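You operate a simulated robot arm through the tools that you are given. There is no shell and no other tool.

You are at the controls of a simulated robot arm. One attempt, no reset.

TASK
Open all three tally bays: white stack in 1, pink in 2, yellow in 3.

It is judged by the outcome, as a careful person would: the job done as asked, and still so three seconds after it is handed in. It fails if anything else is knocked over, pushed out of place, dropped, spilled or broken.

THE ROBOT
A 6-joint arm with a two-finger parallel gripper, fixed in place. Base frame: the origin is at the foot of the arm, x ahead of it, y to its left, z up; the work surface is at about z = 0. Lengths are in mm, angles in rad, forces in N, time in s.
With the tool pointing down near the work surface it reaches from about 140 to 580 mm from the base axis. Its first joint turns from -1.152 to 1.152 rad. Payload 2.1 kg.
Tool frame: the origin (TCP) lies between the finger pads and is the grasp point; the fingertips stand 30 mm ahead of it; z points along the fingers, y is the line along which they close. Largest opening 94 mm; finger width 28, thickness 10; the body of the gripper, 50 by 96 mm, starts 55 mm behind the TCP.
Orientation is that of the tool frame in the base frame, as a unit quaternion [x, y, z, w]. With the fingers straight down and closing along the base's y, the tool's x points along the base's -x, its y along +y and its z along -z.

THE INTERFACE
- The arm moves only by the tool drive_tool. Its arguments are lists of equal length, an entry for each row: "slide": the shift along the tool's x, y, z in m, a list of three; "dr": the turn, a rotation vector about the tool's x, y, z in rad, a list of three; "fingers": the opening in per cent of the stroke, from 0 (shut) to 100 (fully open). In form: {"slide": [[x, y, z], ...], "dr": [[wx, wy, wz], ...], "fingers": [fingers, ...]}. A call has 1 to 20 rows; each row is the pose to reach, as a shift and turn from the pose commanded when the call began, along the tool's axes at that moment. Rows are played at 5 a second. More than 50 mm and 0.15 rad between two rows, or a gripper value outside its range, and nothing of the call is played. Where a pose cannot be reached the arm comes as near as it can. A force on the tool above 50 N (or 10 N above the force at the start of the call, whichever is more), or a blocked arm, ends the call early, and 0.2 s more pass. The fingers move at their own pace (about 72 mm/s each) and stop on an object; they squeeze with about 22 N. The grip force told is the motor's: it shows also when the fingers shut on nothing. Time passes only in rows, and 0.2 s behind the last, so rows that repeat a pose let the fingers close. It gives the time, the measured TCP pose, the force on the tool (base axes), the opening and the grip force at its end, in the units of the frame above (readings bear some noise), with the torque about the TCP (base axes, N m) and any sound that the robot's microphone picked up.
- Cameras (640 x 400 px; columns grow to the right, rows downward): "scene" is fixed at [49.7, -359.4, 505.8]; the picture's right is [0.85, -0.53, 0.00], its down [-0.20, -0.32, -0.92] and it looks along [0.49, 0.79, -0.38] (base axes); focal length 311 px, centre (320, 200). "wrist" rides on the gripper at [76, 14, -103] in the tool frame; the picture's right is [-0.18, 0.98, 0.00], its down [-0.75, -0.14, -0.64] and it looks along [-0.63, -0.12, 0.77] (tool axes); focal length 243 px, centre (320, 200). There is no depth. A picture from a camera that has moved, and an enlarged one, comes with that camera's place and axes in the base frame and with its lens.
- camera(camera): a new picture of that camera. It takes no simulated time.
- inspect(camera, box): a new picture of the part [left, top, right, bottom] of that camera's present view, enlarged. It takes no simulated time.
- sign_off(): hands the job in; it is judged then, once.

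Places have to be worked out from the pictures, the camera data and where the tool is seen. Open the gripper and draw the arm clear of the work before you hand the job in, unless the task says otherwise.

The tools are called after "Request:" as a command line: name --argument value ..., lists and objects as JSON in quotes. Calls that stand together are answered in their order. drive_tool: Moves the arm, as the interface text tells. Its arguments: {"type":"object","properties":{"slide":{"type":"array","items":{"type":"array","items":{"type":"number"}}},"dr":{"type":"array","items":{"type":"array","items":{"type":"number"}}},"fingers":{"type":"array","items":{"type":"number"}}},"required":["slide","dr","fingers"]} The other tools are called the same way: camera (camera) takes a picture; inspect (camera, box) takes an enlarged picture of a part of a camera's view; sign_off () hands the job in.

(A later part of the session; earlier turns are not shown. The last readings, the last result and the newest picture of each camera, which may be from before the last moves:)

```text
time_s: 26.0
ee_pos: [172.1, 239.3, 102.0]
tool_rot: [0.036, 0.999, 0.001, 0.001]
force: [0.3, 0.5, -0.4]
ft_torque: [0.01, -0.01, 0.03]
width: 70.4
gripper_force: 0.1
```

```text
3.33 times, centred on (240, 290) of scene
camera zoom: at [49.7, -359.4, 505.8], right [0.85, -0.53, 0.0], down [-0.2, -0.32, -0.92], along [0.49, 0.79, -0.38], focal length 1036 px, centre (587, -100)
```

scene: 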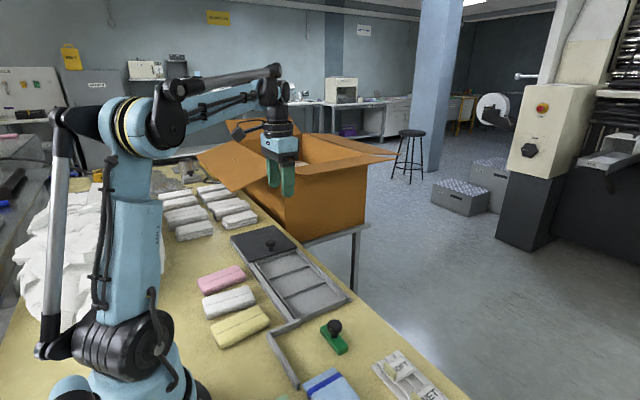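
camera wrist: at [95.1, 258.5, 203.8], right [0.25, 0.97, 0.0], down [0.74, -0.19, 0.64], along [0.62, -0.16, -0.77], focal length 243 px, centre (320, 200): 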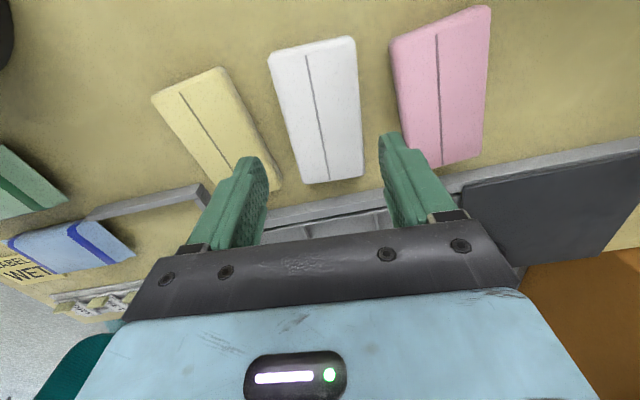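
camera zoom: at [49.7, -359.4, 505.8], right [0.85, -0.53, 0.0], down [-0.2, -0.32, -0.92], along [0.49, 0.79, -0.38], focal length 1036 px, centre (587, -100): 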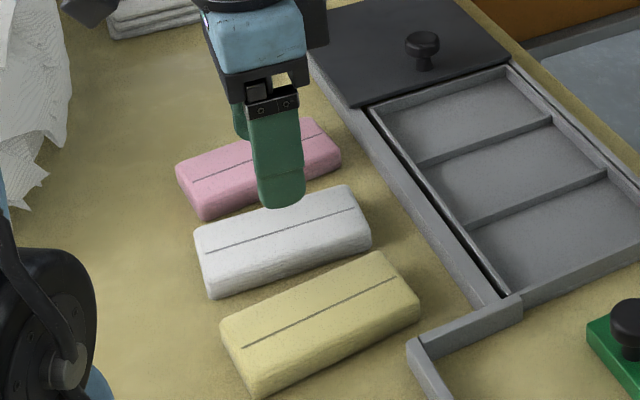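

The stack centre shows about 3 mm toward −x and 3 mm toward +y of the tool axis, with clear gaps for the fingers on both sides. I'll correct for that and go down until the fingertips are at z≈10.

Request:
drive_tool --slide '[[0.0015, 0.0014, 0.006], [0.0032, 0.0028, 0.014], [0.0032, 0.0028, 0.024], [0.0032, 0.0028, 0.034], [0.0032, 0.0028, 0.044], [0.0032, 0.0028, 0.052], [0.0032, 0.0028, 0.058], [0.0032, 0.0028, 0.061], [0.0032, 0.0028, 0.061]]' --dr '[[0, 0, 0.007], [0, 0, 0.013], [0, 0, 0.013], [0, 0, 0.013], [0, 0, 0.013], [0, 0, 0.013], [0, 0, 0.013], [0, 0, 0.013], [0, 0, 0.013]]' --fingers '[75, 75, 75, 75, 75, 75, 75, 75, 75]'

Request:
camera --camera "wrist"

Request:
inspect --camera "scene" --box '[170, 230, 310, 350]'

```text
time_s: 28.0
ee_pos: [169.0, 242.8, 41.0]
tool_rot: [0.041, 0.999, 0.001, 0.001]
force: [0.3, 0.0, 0.1]
ft_torque: [0.01, 0.01, 0.0]
width: 70.5
gripper_force: 0.0
```

```text
taken
camera wrist: at [92.3, 262.6, 141.9], right [0.26, 0.96, 0.0], down [0.74, -0.2, 0.64], along [0.62, -0.17, -0.77], focal length 243 px, centre (320, 200)
```

wrist: 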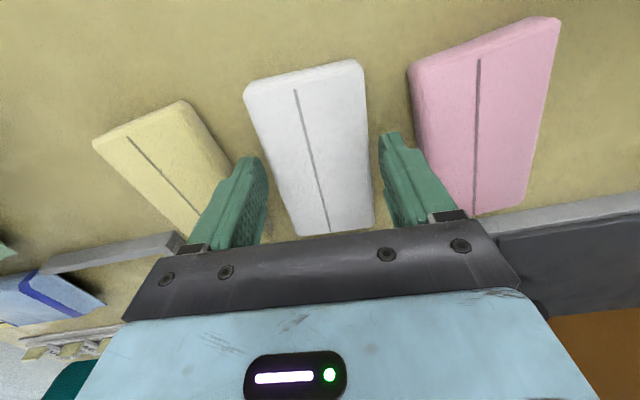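

```text
3.33 times, centred on (240, 290) of scene
camera zoom: at [49.7, -359.4, 505.8], right [0.85, -0.53, 0.0], down [-0.2, -0.32, -0.92], along [0.49, 0.79, -0.38], focal length 1036 px, centre (587, -100)
```

zoom: 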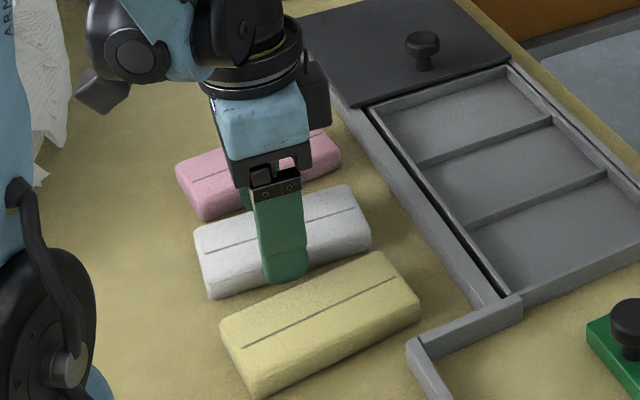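

The fingers straddle the white stack, and in the scene view they're near the middle of its length. Closing now.

Request:
drive_tool --slide '[[0, 0, 0], [0, 0, 0], [0, 0, 0], [0, 0, 0], [0, 0, 0]]' --dr '[[0, 0, 0], [0, 0, 0], [0, 0, 0], [0, 0, 0], [0, 0, 0]]' --fingers '[60, 50, 40, 40, 40]'

Request:
camera --camera "wrist"

```text
time_s: 29.2
ee_pos: [168.8, 242.8, 40.9]
tool_rot: [0.04, 0.999, 0.001, 0.001]
force: [0.1, 0.1, 0.1]
ft_torque: [0.02, 0.03, -0.01]
width: 58.7
gripper_force: 22.1
```

```text
taken
camera wrist: at [92.3, 262.6, 142.0], right [0.26, 0.96, 0.0], down [0.74, -0.2, 0.64], along [0.62, -0.17, -0.77], focal length 243 px, centre (320, 200)
```

wrist: 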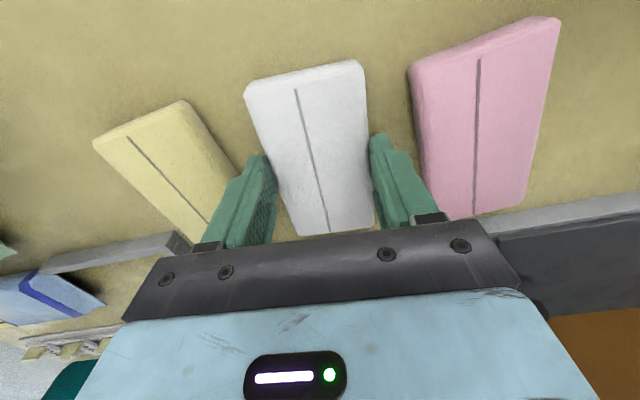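

The stack is held at 58.7 mm wide, so the fingers will be nearly as wide as a bay and the divider height matters. The arm isn't hiding the tray in the scene view, so I'll zoom in on its walls there before lifting.

Request:
inspect --camera "scene" --box '[280, 245, 330, 280]'

Request:
inspect --camera "scene" --box '[300, 265, 360, 325]'

Request:
inspect --camera "scene" --box '[250, 255, 320, 325]'

```text
11.43 times, centred on (305, 262) of scene
camera zoom: at [49.7, -359.4, 505.8], right [0.85, -0.53, 0.0], down [-0.2, -0.32, -0.92], along [0.49, 0.79, -0.38], focal length 3552 px, centre (491, -514)
```

zoom: 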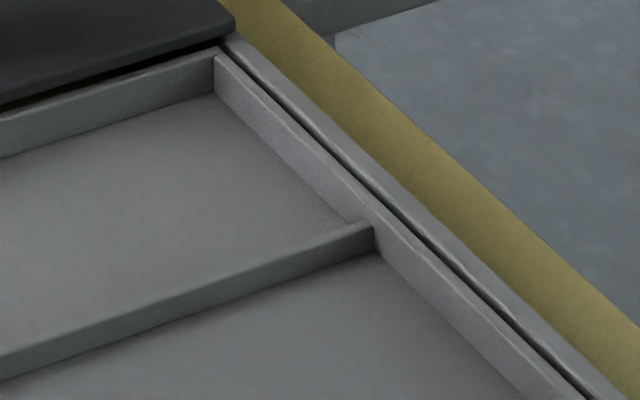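

```text
6.67 times, centred on (330, 295) of scene
camera zoom: at [49.7, -359.4, 505.8], right [0.85, -0.53, 0.0], down [-0.2, -0.32, -0.92], along [0.49, 0.79, -0.38], focal length 2072 px, centre (253, -433)
```

zoom: 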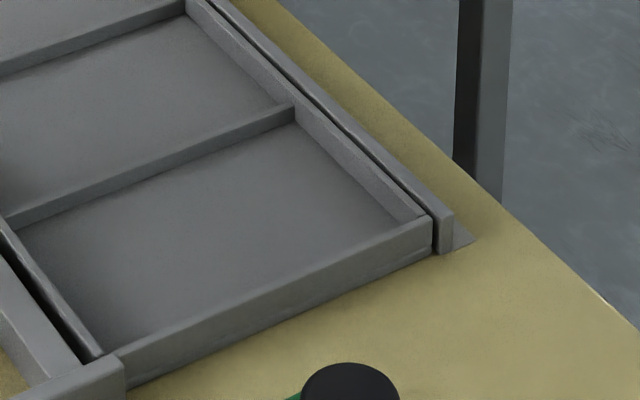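

```text
5.71 times, centred on (285, 290) of scene
camera zoom: at [49.7, -359.4, 505.8], right [0.85, -0.53, 0.0], down [-0.2, -0.32, -0.92], along [0.49, 0.79, -0.38], focal length 1776 px, centre (520, -314)
```

zoom: 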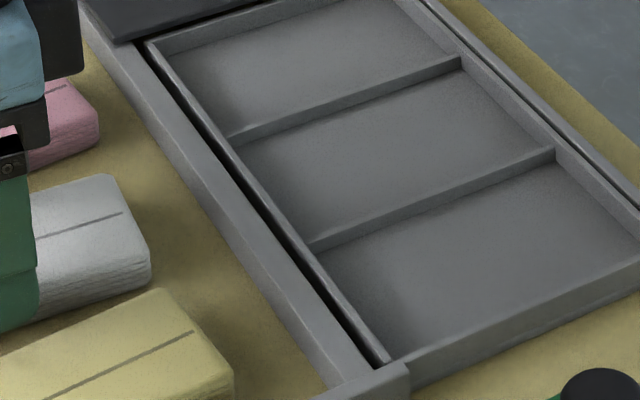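

Zooming in gives the tray floor at about z=3, dividers at about z=11 and outer walls at about z=16. I'll re-grip the white stack 2 mm higher so the fingertips stay above the tray walls at release.

Request:
drive_tool --slide '[[0, 0, 0], [0, 0, -0.001], [0, 0, -0.002], [0, 0, -0.002], [0, 0, -0.002], [0, 0, -0.002], [0, 0, -0.002]]' --dr '[[0, 0, 0], [0, 0, 0], [0, 0, 0], [0, 0, 0], [0, 0, 0], [0, 0, 0], [0, 0, 0]]' --fingers '[68, 68, 68, 58, 48, 40, 40]'

Request:
inspect --camera "scene" --box '[190, 260, 270, 320]'

```text
time_s: 30.8
ee_pos: [167.1, 242.0, 41.5]
tool_rot: [0.04, 0.999, 0.001, 0.0]
force: [-0.2, -0.2, -0.5]
ft_torque: [-0.05, -0.01, -0.01]
width: 58.2
gripper_force: 22.0
```

```text
6.67 times, centred on (230, 290) of scene
camera zoom: at [49.7, -359.4, 505.8], right [0.85, -0.53, 0.0], down [-0.2, -0.32, -0.92], along [0.49, 0.79, -0.38], focal length 2072 px, centre (920, -400)
```

zoom: 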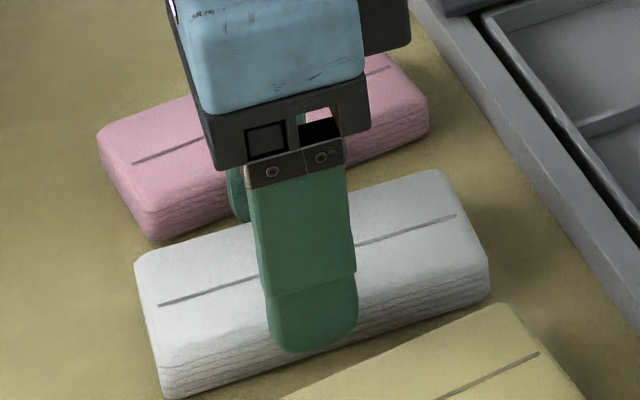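

The fingertip looks roughly 8–11 mm above the table, so I'll re-grip another 3 mm up for wall clearance while keeping about 10 mm of overlap on the stack.

Request:
drive_tool --slide '[[0, 0, 0], [0, 0, -0.0015], [0, 0, -0.003], [0, 0, -0.003], [0, 0, -0.003], [0, 0, -0.003], [0, 0, -0.003]]' --dr '[[0, 0, 0], [0, 0, 0], [0, 0, 0], [0, 0, 0], [0, 0, 0], [0, 0, 0], [0, 0, 0]]' --fingers '[68, 68, 68, 58, 48, 40, 40]'

Request:
inspect --camera "scene" --box '[190, 260, 270, 320]'

```text
time_s: 32.4
ee_pos: [168.1, 241.9, 45.9]
tool_rot: [0.041, 0.999, 0.001, 0.001]
force: [-1.1, -0.7, -0.4]
ft_torque: [-0.02, 0.0, 0.0]
width: 58.5
gripper_force: 21.8
```

```text
6.67 times, centred on (230, 290) of scene
camera zoom: at [49.7, -359.4, 505.8], right [0.85, -0.53, 0.0], down [-0.2, -0.32, -0.92], along [0.49, 0.79, -0.38], focal length 2072 px, centre (920, -400)
```

zoom: 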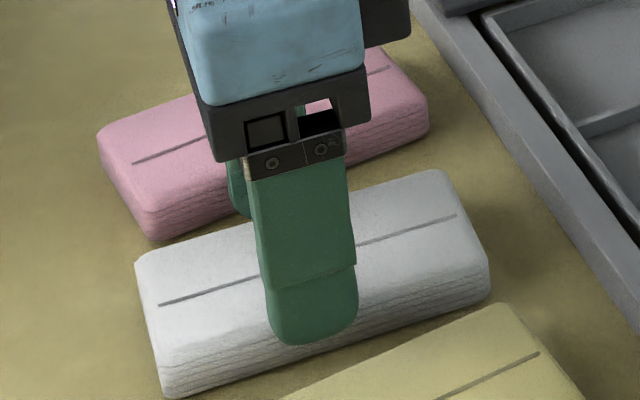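

Gripped at 58.5 mm with the tips a bit higher. I'll lift straight up 75 mm and check that it holds.

Request:
drive_tool --slide '[[0, 0, -0.003], [0, 0, -0.007], [0, 0, -0.013], [0, 0, -0.022], [0, 0, -0.034], [0, 0, -0.048], [0, 0, -0.062], [0, 0, -0.075], [0, 0, -0.075]]' --dr '[[0, 0, 0], [0, 0, 0], [0, 0, 0], [0, 0, 0], [0, 0, 0], [0, 0, 0], [0, 0, 0], [0, 0, 0], [0, 0, 0]]' --fingers '[40, 40, 40, 40, 40, 40, 40, 40, 40]'

Request:
inspect --camera "scene" --box '[170, 200, 330, 320]'

Request:
camera --camera "wrist"

```text
time_s: 34.4
ee_pos: [168.1, 242.9, 122.1]
tool_rot: [0.041, 0.999, 0.001, 0.001]
force: [-0.1, 0.5, 0.7]
ft_torque: [0.01, -0.02, -0.01]
width: 58.6
gripper_force: 22.0
```

```text
3.33 times, centred on (250, 260) of scene
camera zoom: at [49.7, -359.4, 505.8], right [0.85, -0.53, 0.0], down [-0.2, -0.32, -0.92], along [0.49, 0.79, -0.38], focal length 1036 px, centre (553, 0)
```

zoom: 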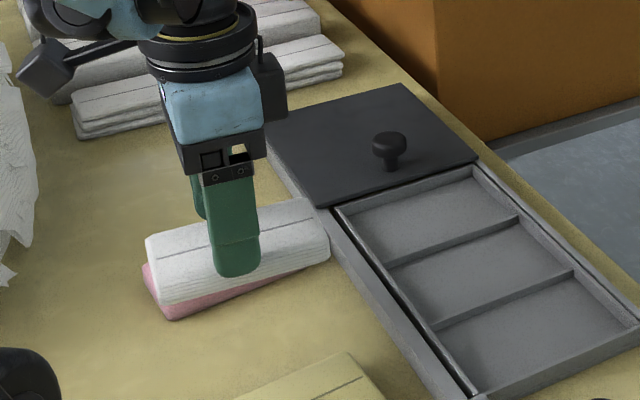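

```text
taken
camera wrist: at [93.0, 262.6, 222.9], right [0.26, 0.96, 0.0], down [0.74, -0.2, 0.64], along [0.62, -0.17, -0.77], focal length 243 px, centre (320, 200)
```

wrist: 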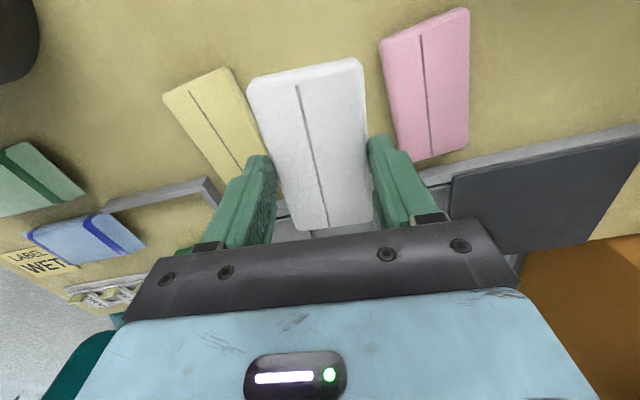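

The white stack is held level. I'll carry it to a hover above bay 1 at about (342, 149) and straighten the tool on the way.

Request:
drive_tool --slide '[[-0.008, -0.0035, 0], [-0.02, -0.0087, 0], [-0.034, -0.0148, 0], [-0.048, -0.0209, 0], [-0.062, -0.027, 0], [-0.076, -0.0331, 0], [-0.09, -0.0392, 0], [-0.104, -0.0453, 0], [-0.118, -0.0513, 0], [-0.132, -0.0574, 0], [-0.146, -0.0635, 0], [-0.16, -0.0696, 0], [-0.172, -0.0748, 0], [-0.1811, -0.0788, 0], [-0.1811, -0.0788, 0], [-0.1811, -0.0788, 0]]' --dr '[[0, 0, -0.004], [0, 0, -0.009], [0, 0, -0.015], [0, 0, -0.022], [0, 0, -0.028], [0, 0, -0.035], [0, 0, -0.041], [0, 0, -0.048], [0, 0, -0.054], [0, 0, -0.061], [0, 0, -0.067], [0, 0, -0.073], [0, 0, -0.079], [0, 0, -0.083], [0, 0, -0.083], [0, 0, -0.083]]' --fingers '[40, 40, 40, 40, 40, 40, 40, 40, 40, 40, 40, 40, 40, 40, 40, 40]'

Request:
inspect --camera "scene" --box '[220, 190, 400, 330]'

Request:
camera --camera "wrist"

```text
time_s: 37.8
ee_pos: [342.5, 150.0, 120.6]
tool_rot: [0.001, 1.0, 0.001, 0.0]
force: [-0.2, 0.6, -0.1]
ft_torque: [-0.01, 0.06, -0.02]
width: 58.5
gripper_force: 21.7
```

```text
2.86 times, centred on (310, 260) of scene
camera zoom: at [49.7, -359.4, 505.8], right [0.85, -0.53, 0.0], down [-0.2, -0.32, -0.92], along [0.49, 0.79, -0.38], focal length 888 px, centre (349, 29)
```

zoom: 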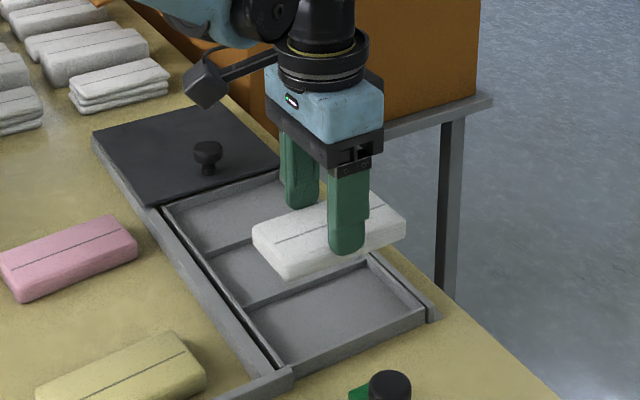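

```text
taken
camera wrist: at [265.2, 163.3, 222.2], right [0.18, 0.98, 0.0], down [0.75, -0.14, 0.64], along [0.63, -0.12, -0.77], focal length 243 px, centre (320, 200)
```

wrist: 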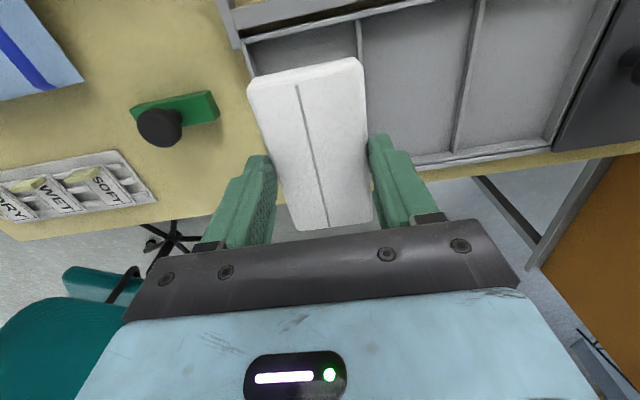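

It's hovering over bay 1. I'll lower it to about 15 mm above the walls and check alignment in both views.

Request:
drive_tool --slide '[[0, 0, 0.008], [0, 0, 0.018], [0, 0, 0.028], [0, 0, 0.036], [0, 0, 0.042], [0, 0, 0.042]]' --dr '[[0, 0, 0], [0, 0, 0], [0, 0, 0], [0, 0, 0], [0, 0, 0], [0, 0, 0]]' --fingers '[40, 40, 40, 40, 40, 40]'

Request:
inspect --camera "scene" --box '[240, 230, 380, 330]'

Request:
camera --camera "wrist"

Request:
inspect --camera "wrist" --box '[200, 20, 440, 240]'

```text
time_s: 39.2
ee_pos: [342.1, 149.4, 78.4]
tool_rot: [-0.001, 1.0, 0.002, 0.001]
force: [0.4, 0.2, 0.1]
ft_torque: [-0.01, 0.01, -0.02]
width: 58.5
gripper_force: 22.0
```

```text
4.00 times, centred on (310, 280) of scene
camera zoom: at [49.7, -359.4, 505.8], right [0.85, -0.53, 0.0], down [-0.2, -0.32, -0.92], along [0.49, 0.79, -0.38], focal length 1243 px, centre (360, -120)
```

zoom: 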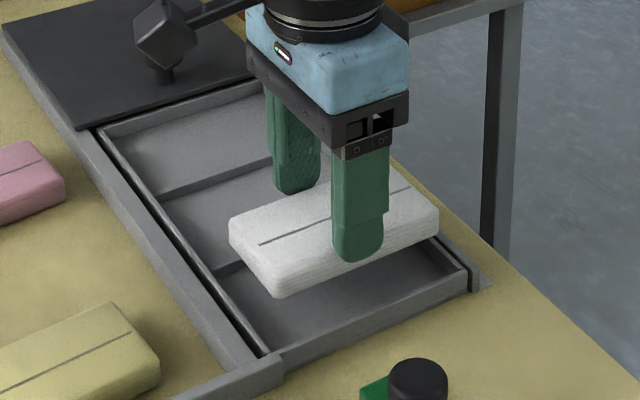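

```text
taken
camera wrist: at [265.1, 162.6, 180.2], right [0.18, 0.98, 0.0], down [0.75, -0.14, 0.64], along [0.63, -0.12, -0.77], focal length 243 px, centre (320, 200)
```

wrist: 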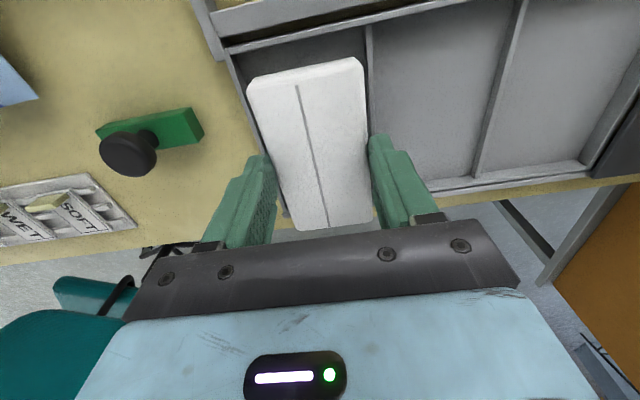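

```text
1.82 times, centred on (320, 130) of wrist
camera zoom: at [265.1, 162.6, 180.2], right [0.18, 0.98, 0.0], down [0.75, -0.14, 0.64], along [0.63, -0.12, -0.77], focal length 441 px, centre (320, 327)
```

zoom: 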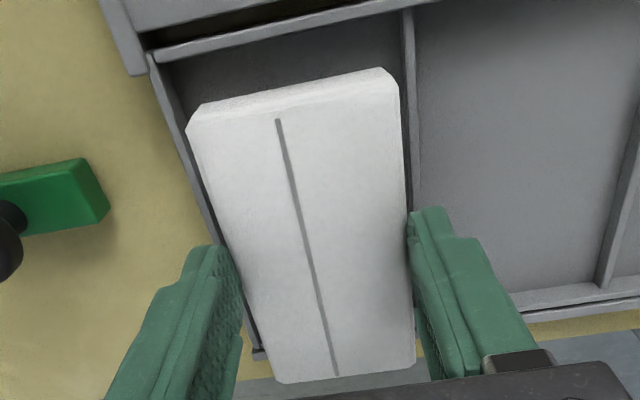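

The y alignment looks right, but the stack seems a few millimetres toward +x in the bay. I'll zoom in on both ends to measure it.

Request:
inspect --camera "scene" --box '[285, 270, 365, 330]'

Request:
inspect --camera "wrist" --box '[360, 140, 480, 220]'

Request:
inspect --camera "wrist" --box '[220, 10, 400, 110]'

Request:
inspect --camera "wrist" --box '[260, 190, 400, 250]'

```text
6.67 times, centred on (325, 300) of scene
camera zoom: at [49.7, -359.4, 505.8], right [0.85, -0.53, 0.0], down [-0.2, -0.32, -0.92], along [0.49, 0.79, -0.38], focal length 2072 px, centre (287, -467)
```

zoom: 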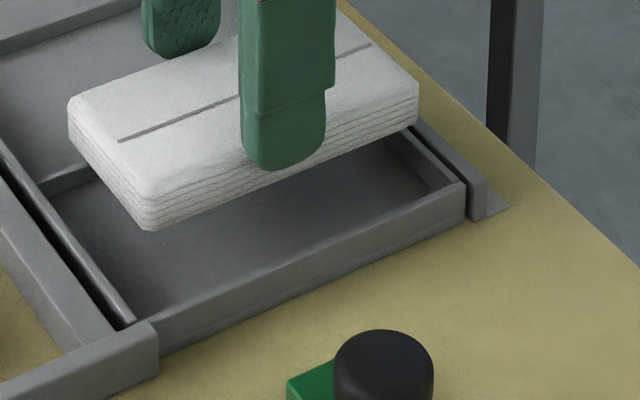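

```text
5.00 times, centred on (420, 180) of wrist
camera zoom: at [265.1, 162.6, 180.2], right [0.18, 0.98, 0.0], down [0.75, -0.14, 0.64], along [0.63, -0.12, -0.77], focal length 1213 px, centre (-180, 300)
```

zoom: 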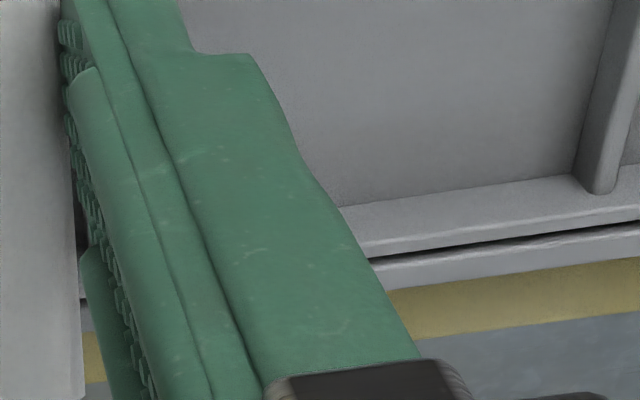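

```text
3.56 times, centred on (310, 60) of wrist
camera zoom: at [265.1, 162.6, 180.2], right [0.18, 0.98, 0.0], down [0.75, -0.14, 0.64], along [0.63, -0.12, -0.77], focal length 863 px, centre (356, 698)
```

zoom: 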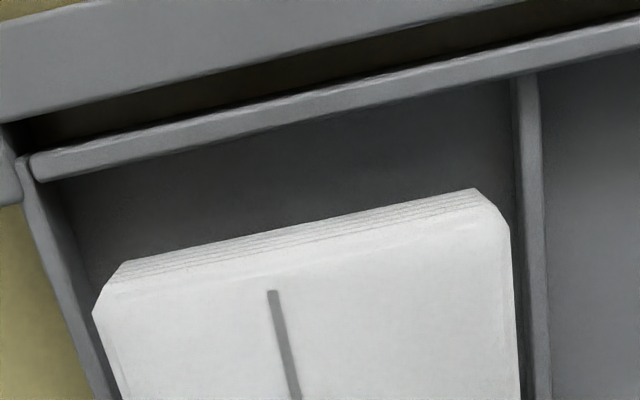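

```text
4.57 times, centred on (330, 220) of wrist
camera zoom: at [265.1, 162.6, 180.2], right [0.18, 0.98, 0.0], down [0.75, -0.14, 0.64], along [0.63, -0.12, -0.77], focal length 1109 px, centre (274, 109)
```

zoom: 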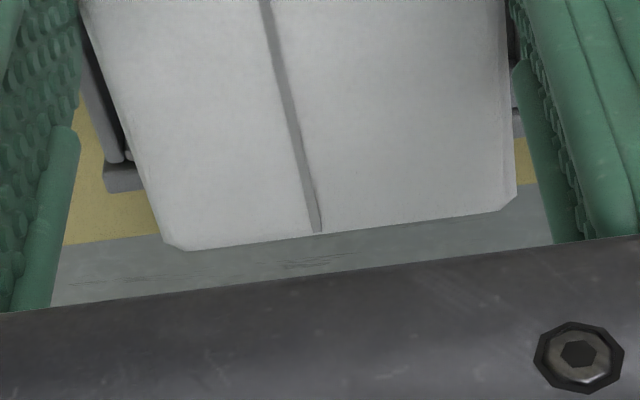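

Measured: stack x 291.5–397 in a bay of about 281–404, and y 120–179 in a bay of about 107.5–185. Margins are good, so I'll nudge 1.5 mm toward −x and lower to just above the floor.

Request:
drive_tool --slide '[[0.0015, 0, 0.005], [0.0015, 0, 0.011], [0.0015, 0, 0.017], [0.0015, 0, 0.021], [0.0015, 0, 0.024], [0.0015, 0, 0.026], [0.0015, 0, 0.027], [0.0015, 0, 0.027]]' --dr '[[0, 0, 0], [0, 0, 0], [0, 0, 0], [0, 0, 0], [0, 0, 0], [0, 0, 0], [0, 0, 0], [0, 0, 0]]' --fingers '[40, 40, 40, 40, 40, 40, 40, 40]'

Request:
inspect --camera "scene" --box '[285, 260, 365, 320]'

Request:
inspect --camera "wrist" --box '[200, 20, 440, 240]'

```text
time_s: 41.0
ee_pos: [340.9, 148.9, 51.6]
tool_rot: [0.001, 1.0, 0.0, 0.001]
force: [-0.4, -0.1, -0.9]
ft_torque: [-0.02, 0.05, 0.02]
width: 58.5
gripper_force: 21.6
```

```text
6.67 times, centred on (325, 290) of scene
camera zoom: at [49.7, -359.4, 505.8], right [0.85, -0.53, 0.0], down [-0.2, -0.32, -0.92], along [0.49, 0.79, -0.38], focal length 2072 px, centre (287, -400)
```

zoom: 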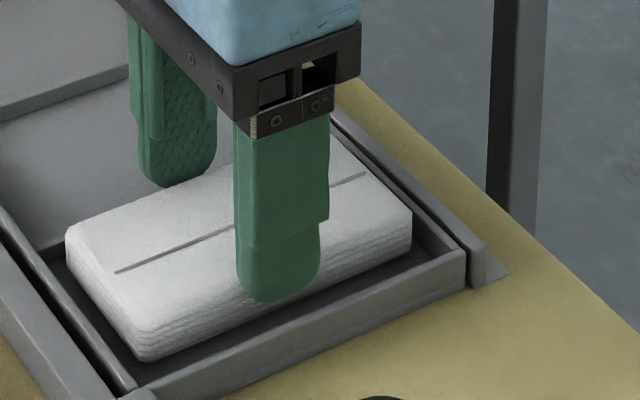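

```text
1.82 times, centred on (320, 130) of wrist
camera zoom: at [263.2, 162.8, 153.9], right [0.18, 0.98, 0.0], down [0.75, -0.14, 0.64], along [0.63, -0.12, -0.77], focal length 441 px, centre (320, 327)
```

zoom: 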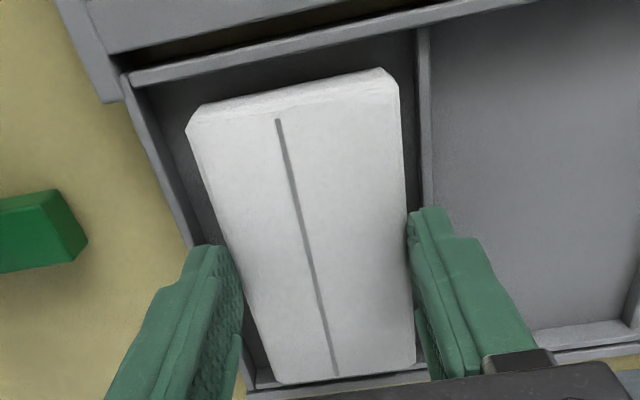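

The stack is inside the walls of bay 1 with room on all sides. I'll lower the last few millimetres gently until it touches the floor.

Request:
drive_tool --slide '[[0, 0, 0.001], [0, 0, 0.002], [0, 0, 0.0025], [0, 0, 0.0025]]' --dr '[[0, 0, 0], [0, 0, 0], [0, 0, 0], [0, 0, 0]]' --fingers '[40, 40, 40, 40]'

Request:
inspect --camera "scene" --box '[285, 260, 365, 320]'

```text
time_s: 42.0
ee_pos: [340.9, 148.7, 48.8]
tool_rot: [0.0, 1.0, 0.002, 0.001]
force: [0.6, 0.0, 32.7]
ft_torque: [0.01, 0.01, -0.03]
width: 58.6
gripper_force: 21.5
```

```text
6.67 times, centred on (325, 290) of scene
camera zoom: at [49.6, -359.4, 505.7], right [0.85, -0.53, 0.0], down [-0.2, -0.32, -0.92], along [0.49, 0.79, -0.38], focal length 2072 px, centre (287, -400)
```

zoom: 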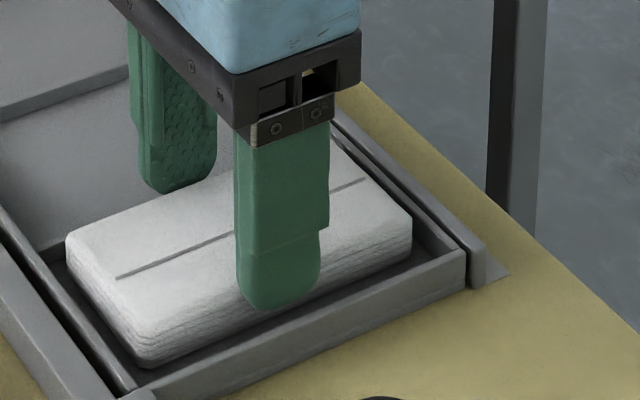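

The 32.7 N upward force with no torque shows the stack is seated on the floor. I'll ease off slightly, open a few millimetres and lift straight up.

Request:
drive_tool --slide '[[0, 0, -0.0007], [0, 0, -0.0007], [0, 0, -0.0007], [0, 0, -0.0012], [0, 0, -0.004], [0, 0, -0.01], [0, 0, -0.02], [0, 0, -0.035], [0, 0, -0.055], [0, 0, -0.08], [0, 0, -0.08]]' --dr '[[0, 0, 0], [0, 0, 0], [0, 0, 0], [0, 0, 0], [0, 0, 0], [0, 0, 0], [0, 0, 0], [0, 0, 0], [0, 0, 0], [0, 0, 0], [0, 0, 0]]' --fingers '[60, 67, 67, 67, 67, 67, 67, 67, 67, 67, 67]'

Request:
inspect --camera "scene" --box '[220, 210, 380, 330]'

Request:
camera --camera "wrist"

```text
time_s: 44.4
ee_pos: [341.2, 148.0, 129.3]
tool_rot: [0.0, 1.0, 0.001, 0.0]
force: [-0.7, 0.2, 0.1]
ft_torque: [0.0, 0.0, 0.02]
width: 62.8
gripper_force: 0.1
```

```text
3.33 times, centred on (300, 270) of scene
camera zoom: at [49.7, -359.4, 505.8], right [0.85, -0.53, 0.0], down [-0.2, -0.32, -0.92], along [0.49, 0.79, -0.38], focal length 1036 px, centre (387, -33)
```

zoom: 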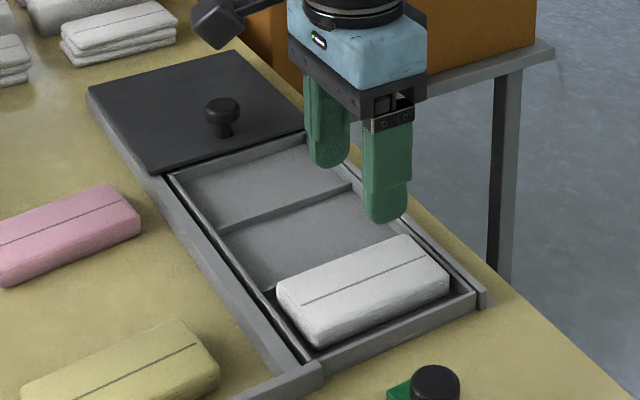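

```text
taken
camera wrist: at [263.7, 162.0, 231.0], right [0.18, 0.98, 0.0], down [0.75, -0.14, 0.64], along [0.63, -0.12, -0.77], focal length 243 px, centre (320, 200)
```

wrist: 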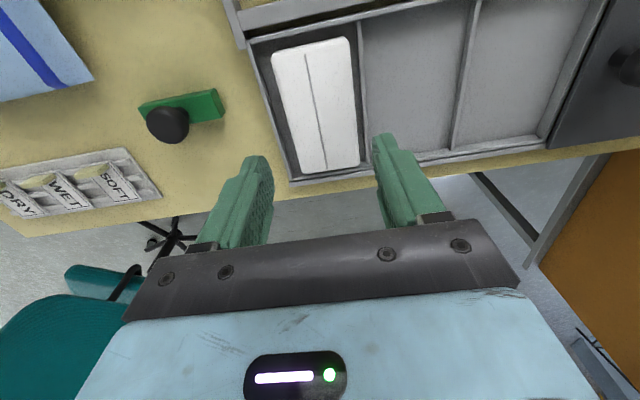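

The white stack sits cleanly in bay 1. Next is pink, so I'll move to a hover above it at about (180, 332) with yaw about +0.085.

Request:
drive_tool --slide '[[0.006, 0.0069, 0], [0.016, 0.0183, 0], [0.028, 0.032, 0], [0.04, 0.0457, 0], [0.052, 0.0594, 0], [0.064, 0.0731, 0], [0.076, 0.0869, 0], [0.088, 0.1006, 0], [0.1, 0.1143, 0], [0.112, 0.128, 0], [0.124, 0.1417, 0.004], [0.136, 0.1554, 0.01], [0.148, 0.1691, 0.016], [0.156, 0.1783, 0.022], [0.161, 0.184, 0.025], [0.161, 0.184, 0.025]]' --dr '[[0, 0, -0.003], [0, 0, -0.008], [0, 0, -0.015], [0, 0, -0.021], [0, 0, -0.027], [0, 0, -0.034], [0, 0, -0.04], [0, 0, -0.046], [0, 0, -0.053], [0, 0, -0.059], [0, 0, -0.065], [0, 0, -0.072], [0, 0, -0.078], [0, 0, -0.082], [0, 0, -0.085], [0, 0, -0.085]]' --fingers '[75, 75, 75, 75, 75, 75, 75, 75, 75, 75, 75, 75, 75, 75, 75, 75]'

Request:
camera --camera "wrist"

Request:
inspect --camera "wrist" --box '[240, 10, 440, 210]'

Request:
inspect --camera "scene" --box '[160, 210, 340, 350]'

```text
time_s: 47.8
ee_pos: [179.7, 332.5, 104.2]
tool_rot: [-0.043, 0.999, 0.001, 0.0]
force: [0.2, 0.1, -0.7]
ft_torque: [-0.01, -0.02, 0.03]
width: 70.7
gripper_force: 0.1
```

```text
taken
camera wrist: at [100.8, 339.8, 205.7], right [0.1, 1.0, 0.0], down [0.76, -0.08, 0.64], along [0.64, -0.06, -0.77], focal length 243 px, centre (320, 200)
```

wrist: 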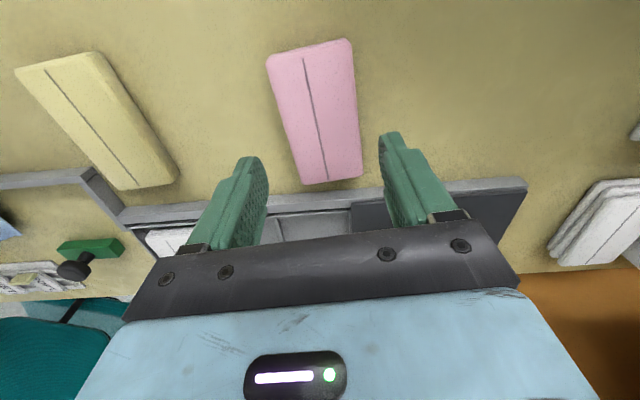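

```text
2.00 times, centred on (340, 110) of wrist
camera zoom: at [100.8, 339.8, 205.7], right [0.1, 1.0, 0.0], down [0.76, -0.08, 0.64], along [0.64, -0.06, -0.77], focal length 485 px, centre (280, 380)
```

zoom: 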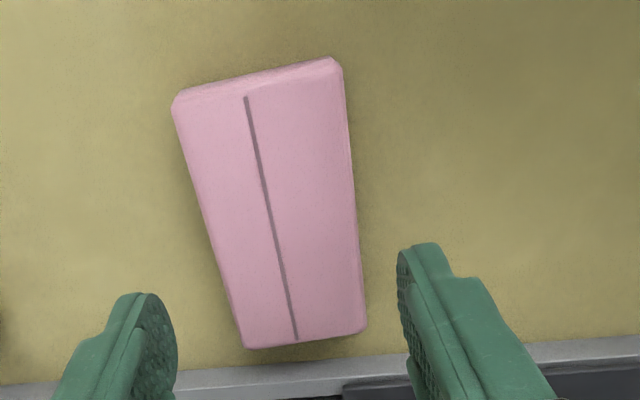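

```text
2.86 times, centred on (250, 280) of scene
camera zoom: at [49.7, -359.4, 505.8], right [0.85, -0.53, 0.0], down [-0.2, -0.32, -0.92], along [0.49, 0.79, -0.38], focal length 888 px, centre (520, -29)
```

zoom: 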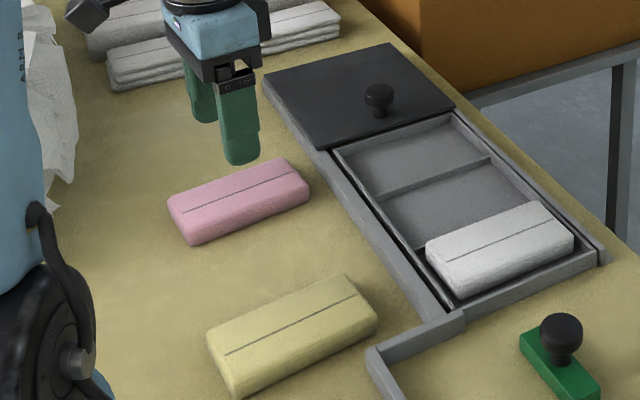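

Pink is already centred and aligned within about 1 mm. I'll go down to the same grasp height as before (TCP z≈45.5).

Request:
drive_tool --slide '[[0.001, 0.0013, 0.008], [0.001, 0.0013, 0.018], [0.001, 0.0013, 0.028], [0.001, 0.0013, 0.038], [0.001, 0.0013, 0.047], [0.001, 0.0013, 0.054], [0.001, 0.0013, 0.058], [0.001, 0.0013, 0.0585], [0.001, 0.0013, 0.0585]]' --dr '[[0, 0, 0], [0, 0, 0], [0, 0, 0], [0, 0, 0], [0, 0, 0], [0, 0, 0], [0, 0, 0], [0, 0, 0], [0, 0, 0]]' --fingers '[75, 75, 75, 75, 75, 75, 75, 75, 75]'

Request:
inspect --camera "scene" --box '[180, 240, 280, 315]'

Request:
camera --camera "wrist"

```text
time_s: 49.8
ee_pos: [179.0, 334.4, 46.0]
tool_rot: [-0.043, 0.999, 0.001, 0.001]
force: [-0.7, 0.4, 0.3]
ft_torque: [-0.01, -0.02, -0.01]
width: 70.5
gripper_force: 0.0
```

```text
5.33 times, centred on (230, 278) of scene
camera zoom: at [49.7, -359.4, 505.8], right [0.85, -0.53, 0.0], down [-0.2, -0.32, -0.92], along [0.49, 0.79, -0.38], focal length 1658 px, centre (800, -213)
```

zoom: 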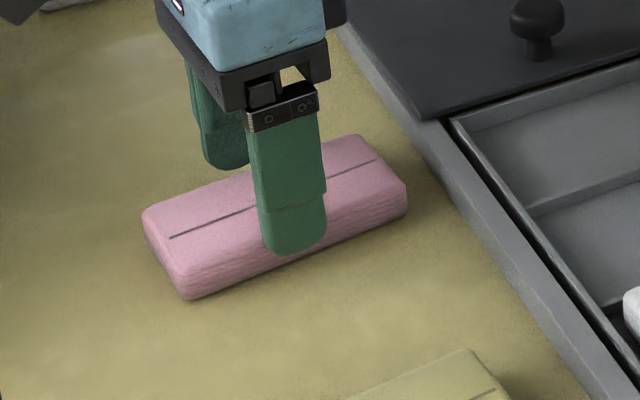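

```text
taken
camera wrist: at [100.3, 342.2, 147.1], right [0.1, 0.99, 0.0], down [0.76, -0.08, 0.64], along [0.64, -0.06, -0.77], focal length 243 px, centre (320, 200)
```

wrist: 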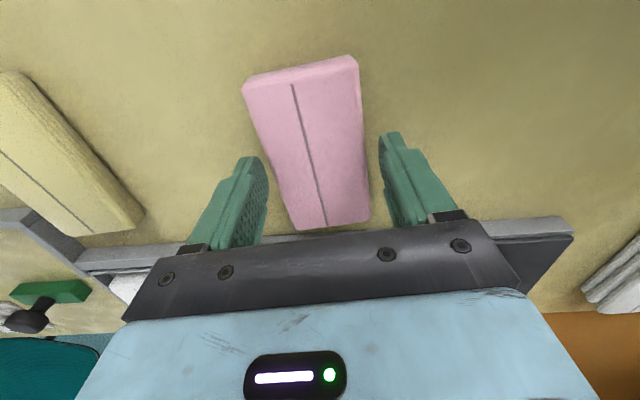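

The fingers straddle the pink stack at its middle. I'll close on it and then lift 75 mm.

Request:
drive_tool --slide '[[0, 0, 0], [0, 0, 0], [0, 0, 0], [0, 0, 0], [0, 0, 0], [0, 0, -0.003], [0, 0, -0.007], [0, 0, -0.013], [0, 0, -0.022], [0, 0, -0.034], [0, 0, -0.048], [0, 0, -0.062], [0, 0, -0.075], [0, 0, -0.075]]' --dr '[[0, 0, 0], [0, 0, 0], [0, 0, 0], [0, 0, 0], [0, 0, 0], [0, 0, 0], [0, 0, 0], [0, 0, 0], [0, 0, 0], [0, 0, 0], [0, 0, 0], [0, 0, 0], [0, 0, 0], [0, 0, 0]]' --fingers '[60, 50, 40, 40, 40, 40, 40, 40, 40, 40, 40, 40, 40, 40]'

Request:
inspect --camera "scene" --box '[160, 200, 340, 330]'

Request:
camera --camera "wrist"

```text
time_s: 52.8
ee_pos: [178.6, 334.1, 121.5]
tool_rot: [-0.043, 0.999, 0.001, 0.001]
force: [0.0, -0.1, -0.4]
ft_torque: [0.0, 0.0, 0.01]
width: 58.7
gripper_force: 21.2
```

```text
3.08 times, centred on (250, 265) of scene
camera zoom: at [49.7, -359.4, 505.8], right [0.85, -0.53, 0.0], down [-0.2, -0.32, -0.92], along [0.49, 0.79, -0.38], focal length 956 px, centre (535, 0)
```

zoom: 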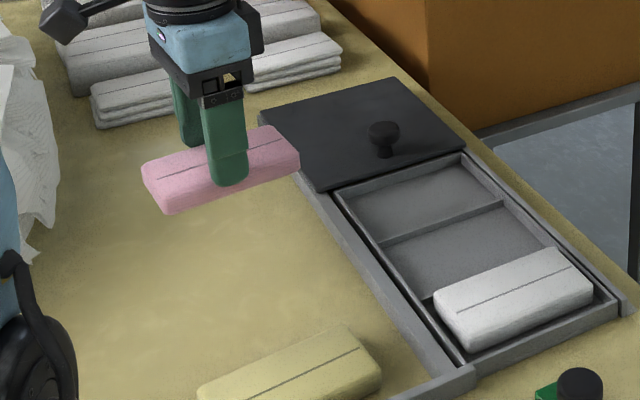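

```text
taken
camera wrist: at [100.2, 341.1, 222.7], right [0.1, 0.99, 0.0], down [0.76, -0.08, 0.64], along [0.64, -0.06, -0.77], focal length 243 px, centre (320, 200)
```

wrist: 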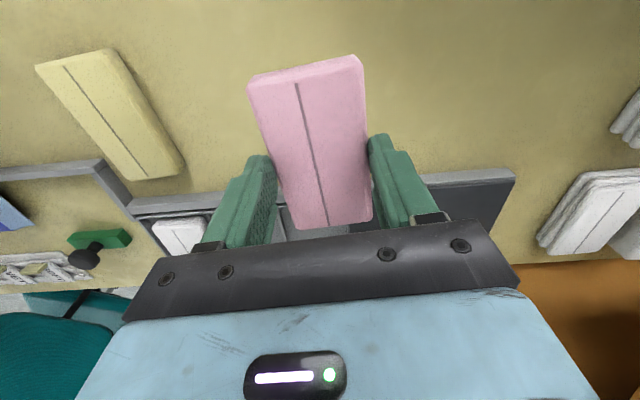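

Pink is held level at 58.7 mm. I'll carry it to a hover above bay 2 at about (341, 229.5) and straighten the tool.

Request:
drive_tool --slide '[[-0.007, -0.0054, 0], [-0.018, -0.0139, 0], [-0.03, -0.0232, 0], [-0.042, -0.0324, 0], [-0.054, -0.0417, 0], [-0.066, -0.0509, 0], [-0.078, -0.0602, 0], [-0.09, -0.0695, 0], [-0.102, -0.0787, 0], [-0.114, -0.088, 0], [-0.126, -0.0973, 0], [-0.138, -0.1065, 0], [-0.148, -0.1142, 0], [-0.1526, -0.1178, 0], [-0.1526, -0.1178, 0], [-0.1526, -0.1178, 0]]' --dr '[[0, 0, 0.004], [0, 0, 0.01], [0, 0, 0.017], [0, 0, 0.023], [0, 0, 0.03], [0, 0, 0.037], [0, 0, 0.043], [0, 0, 0.05], [0, 0, 0.057], [0, 0, 0.063], [0, 0, 0.07], [0, 0, 0.077], [0, 0, 0.082], [0, 0, 0.085], [0, 0, 0.085], [0, 0, 0.085]]' --fingers '[40, 40, 40, 40, 40, 40, 40, 40, 40, 40, 40, 40, 40, 40, 40, 40]'

Request:
drive_tool --slide '[[0, 0, 0.008], [0, 0, 0.018], [0, 0, 0.028], [0, 0, 0.036], [0, 0, 0.042], [0, 0, 0.042]]' --dr '[[0, 0, 0], [0, 0, 0], [0, 0, 0], [0, 0, 0], [0, 0, 0], [0, 0, 0]]' --fingers '[40, 40, 40, 40, 40, 40]'

Request:
inspect --camera "scene" --box '[240, 220, 380, 320]'

Request:
camera --camera "wrist"

Request:
inspect --camera "wrist" --box '[200, 20, 440, 240]'

```text
time_s: 56.2
ee_pos: [341.5, 228.0, 120.7]
tool_rot: [0.0, 1.0, 0.001, 0.001]
force: [-0.3, 0.3, -0.3]
ft_torque: [-0.01, 0.0, -0.03]
width: 58.7
gripper_force: 22.1
```

```text
time_s: 57.6
ee_pos: [341.3, 229.9, 79.0]
tool_rot: [-0.001, 1.0, 0.001, 0.0]
force: [-0.4, -0.4, -0.8]
ft_torque: [0.01, -0.03, -0.01]
width: 58.5
gripper_force: 22.1
```

```text
4.00 times, centred on (310, 270) of scene
camera zoom: at [49.7, -359.4, 505.8], right [0.85, -0.53, 0.0], down [-0.2, -0.32, -0.92], along [0.49, 0.79, -0.38], focal length 1243 px, centre (360, -80)
```

zoom: 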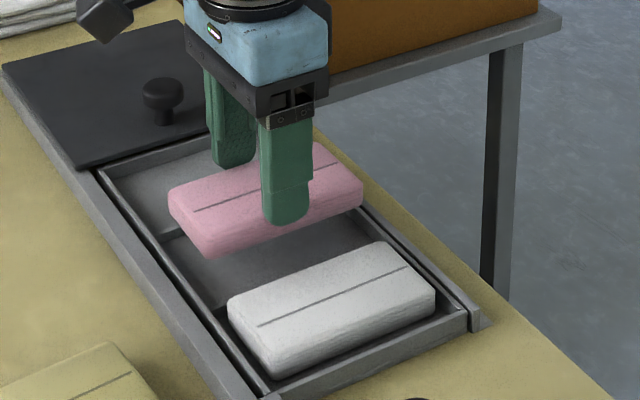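

```text
taken
camera wrist: at [263.8, 243.3, 180.7], right [0.18, 0.98, 0.0], down [0.75, -0.14, 0.64], along [0.63, -0.12, -0.77], focal length 243 px, centre (320, 200)
```

wrist: 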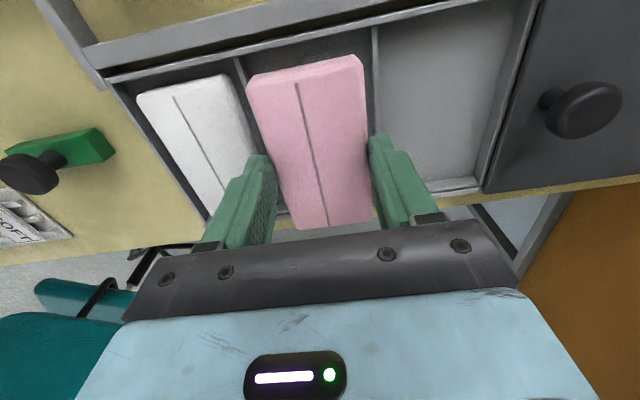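

```text
1.82 times, centred on (320, 130) of wrist
camera zoom: at [263.8, 243.3, 180.7], right [0.18, 0.98, 0.0], down [0.75, -0.14, 0.64], along [0.63, -0.12, -0.77], focal length 441 px, centre (320, 327)
```

zoom: 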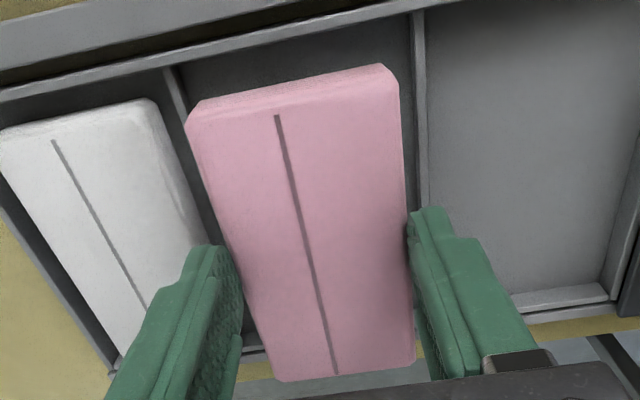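

Bay 2 spans y≈190–268 and the stack is centred at about 229.5, so alignment is fine. I'll lower to just above the floor.

Request:
drive_tool --slide '[[0, 0, 0.005], [0, 0, 0.011], [0, 0, 0.017], [0, 0, 0.021], [0, 0, 0.024], [0, 0, 0.026], [0, 0, 0.027], [0, 0, 0.027]]' --dr '[[0, 0, 0], [0, 0, 0], [0, 0, 0], [0, 0, 0], [0, 0, 0], [0, 0, 0], [0, 0, 0], [0, 0, 0]]' --fingers '[40, 40, 40, 40, 40, 40, 40, 40]'

Request:
inspect --camera "scene" --box '[265, 240, 345, 300]'

Request:
inspect --camera "wrist" --box '[200, 20, 440, 240]'

```text
time_s: 59.4
ee_pos: [340.4, 229.9, 51.5]
tool_rot: [-0.001, 1.0, 0.001, 0.0]
force: [-0.2, -0.2, 0.2]
ft_torque: [0.0, 0.01, 0.0]
width: 58.3
gripper_force: 22.2
```

```text
6.67 times, centred on (305, 270) of scene
camera zoom: at [49.7, -359.4, 505.8], right [0.85, -0.53, 0.0], down [-0.2, -0.32, -0.92], along [0.49, 0.79, -0.38], focal length 2072 px, centre (420, -267)
```

zoom: 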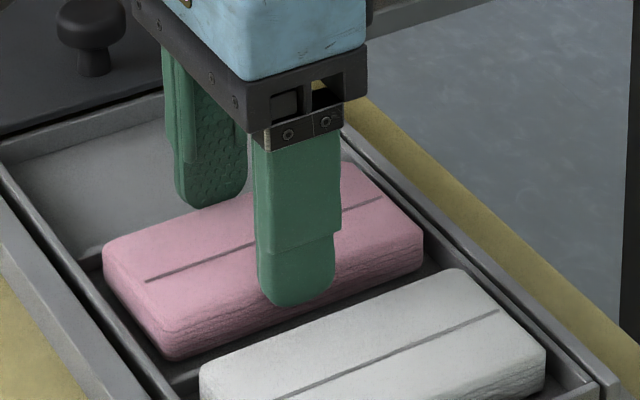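

```text
1.82 times, centred on (320, 130) of wrist
camera zoom: at [263.2, 243.3, 153.6], right [0.18, 0.98, 0.0], down [0.75, -0.14, 0.64], along [0.63, -0.12, -0.77], focal length 441 px, centre (320, 327)
```

zoom: 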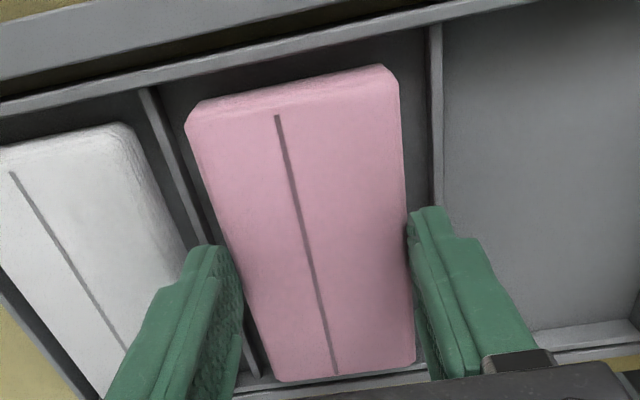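

The pink stack is between the dividers with clearance all round. I'll seat it gently.

Request:
drive_tool --slide '[[0, 0, 0.001], [0, 0, 0.0018], [0, 0, 0.0022], [0, 0, 0.0022]]' --dr '[[0, 0, 0], [0, 0, 0], [0, 0, 0], [0, 0, 0]]' --fingers '[40, 40, 40, 40]'

```text
time_s: 60.4
ee_pos: [341.0, 231.0, 49.8]
tool_rot: [0.0, 1.0, 0.0, 0.001]
force: [-0.4, -1.7, 21.4]
ft_torque: [-0.09, 0.01, 0.03]
width: 58.5
gripper_force: 22.6
```

The 21 N contact force shows it's seated. I'll ease off, open a few millimetres and lift.

Request:
drive_tool --slide '[[0, 0, -0.0007], [0, 0, -0.0007], [0, 0, -0.0007], [0, 0, -0.0012], [0, 0, -0.004], [0, 0, -0.01], [0, 0, -0.02], [0, 0, -0.035], [0, 0, -0.055], [0, 0, -0.08], [0, 0, -0.08]]' --dr '[[0, 0, 0], [0, 0, 0], [0, 0, 0], [0, 0, 0], [0, 0, 0], [0, 0, 0], [0, 0, 0], [0, 0, 0], [0, 0, 0], [0, 0, 0], [0, 0, 0]]' --fingers '[60, 67, 67, 67, 67, 67, 67, 67, 67, 67, 67]'

Request:
inspect --camera "scene" --box '[220, 210, 380, 330]'

Request:
camera --camera "wrist"

```text
time_s: 62.8
ee_pos: [340.9, 230.5, 129.7]
tool_rot: [0.0, 1.0, 0.001, 0.001]
force: [-0.3, -0.4, 0.6]
ft_torque: [-0.01, -0.02, -0.01]
width: 63.2
gripper_force: 0.0
```

```text
3.33 times, centred on (300, 270) of scene
camera zoom: at [49.7, -359.4, 505.8], right [0.85, -0.53, 0.0], down [-0.2, -0.32, -0.92], along [0.49, 0.79, -0.38], focal length 1036 px, centre (387, -33)
```

zoom: 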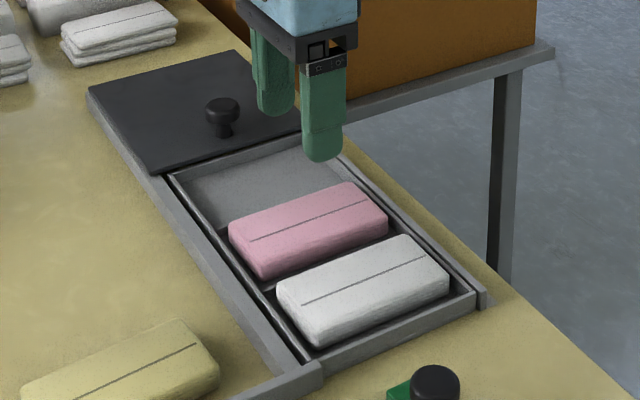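

```text
taken
camera wrist: at [263.1, 244.5, 231.6], right [0.18, 0.98, 0.0], down [0.75, -0.14, 0.64], along [0.63, -0.12, -0.77], focal length 243 px, centre (320, 200)
```

wrist: 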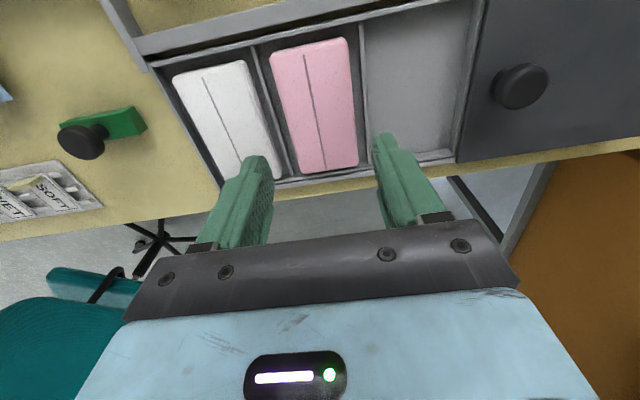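

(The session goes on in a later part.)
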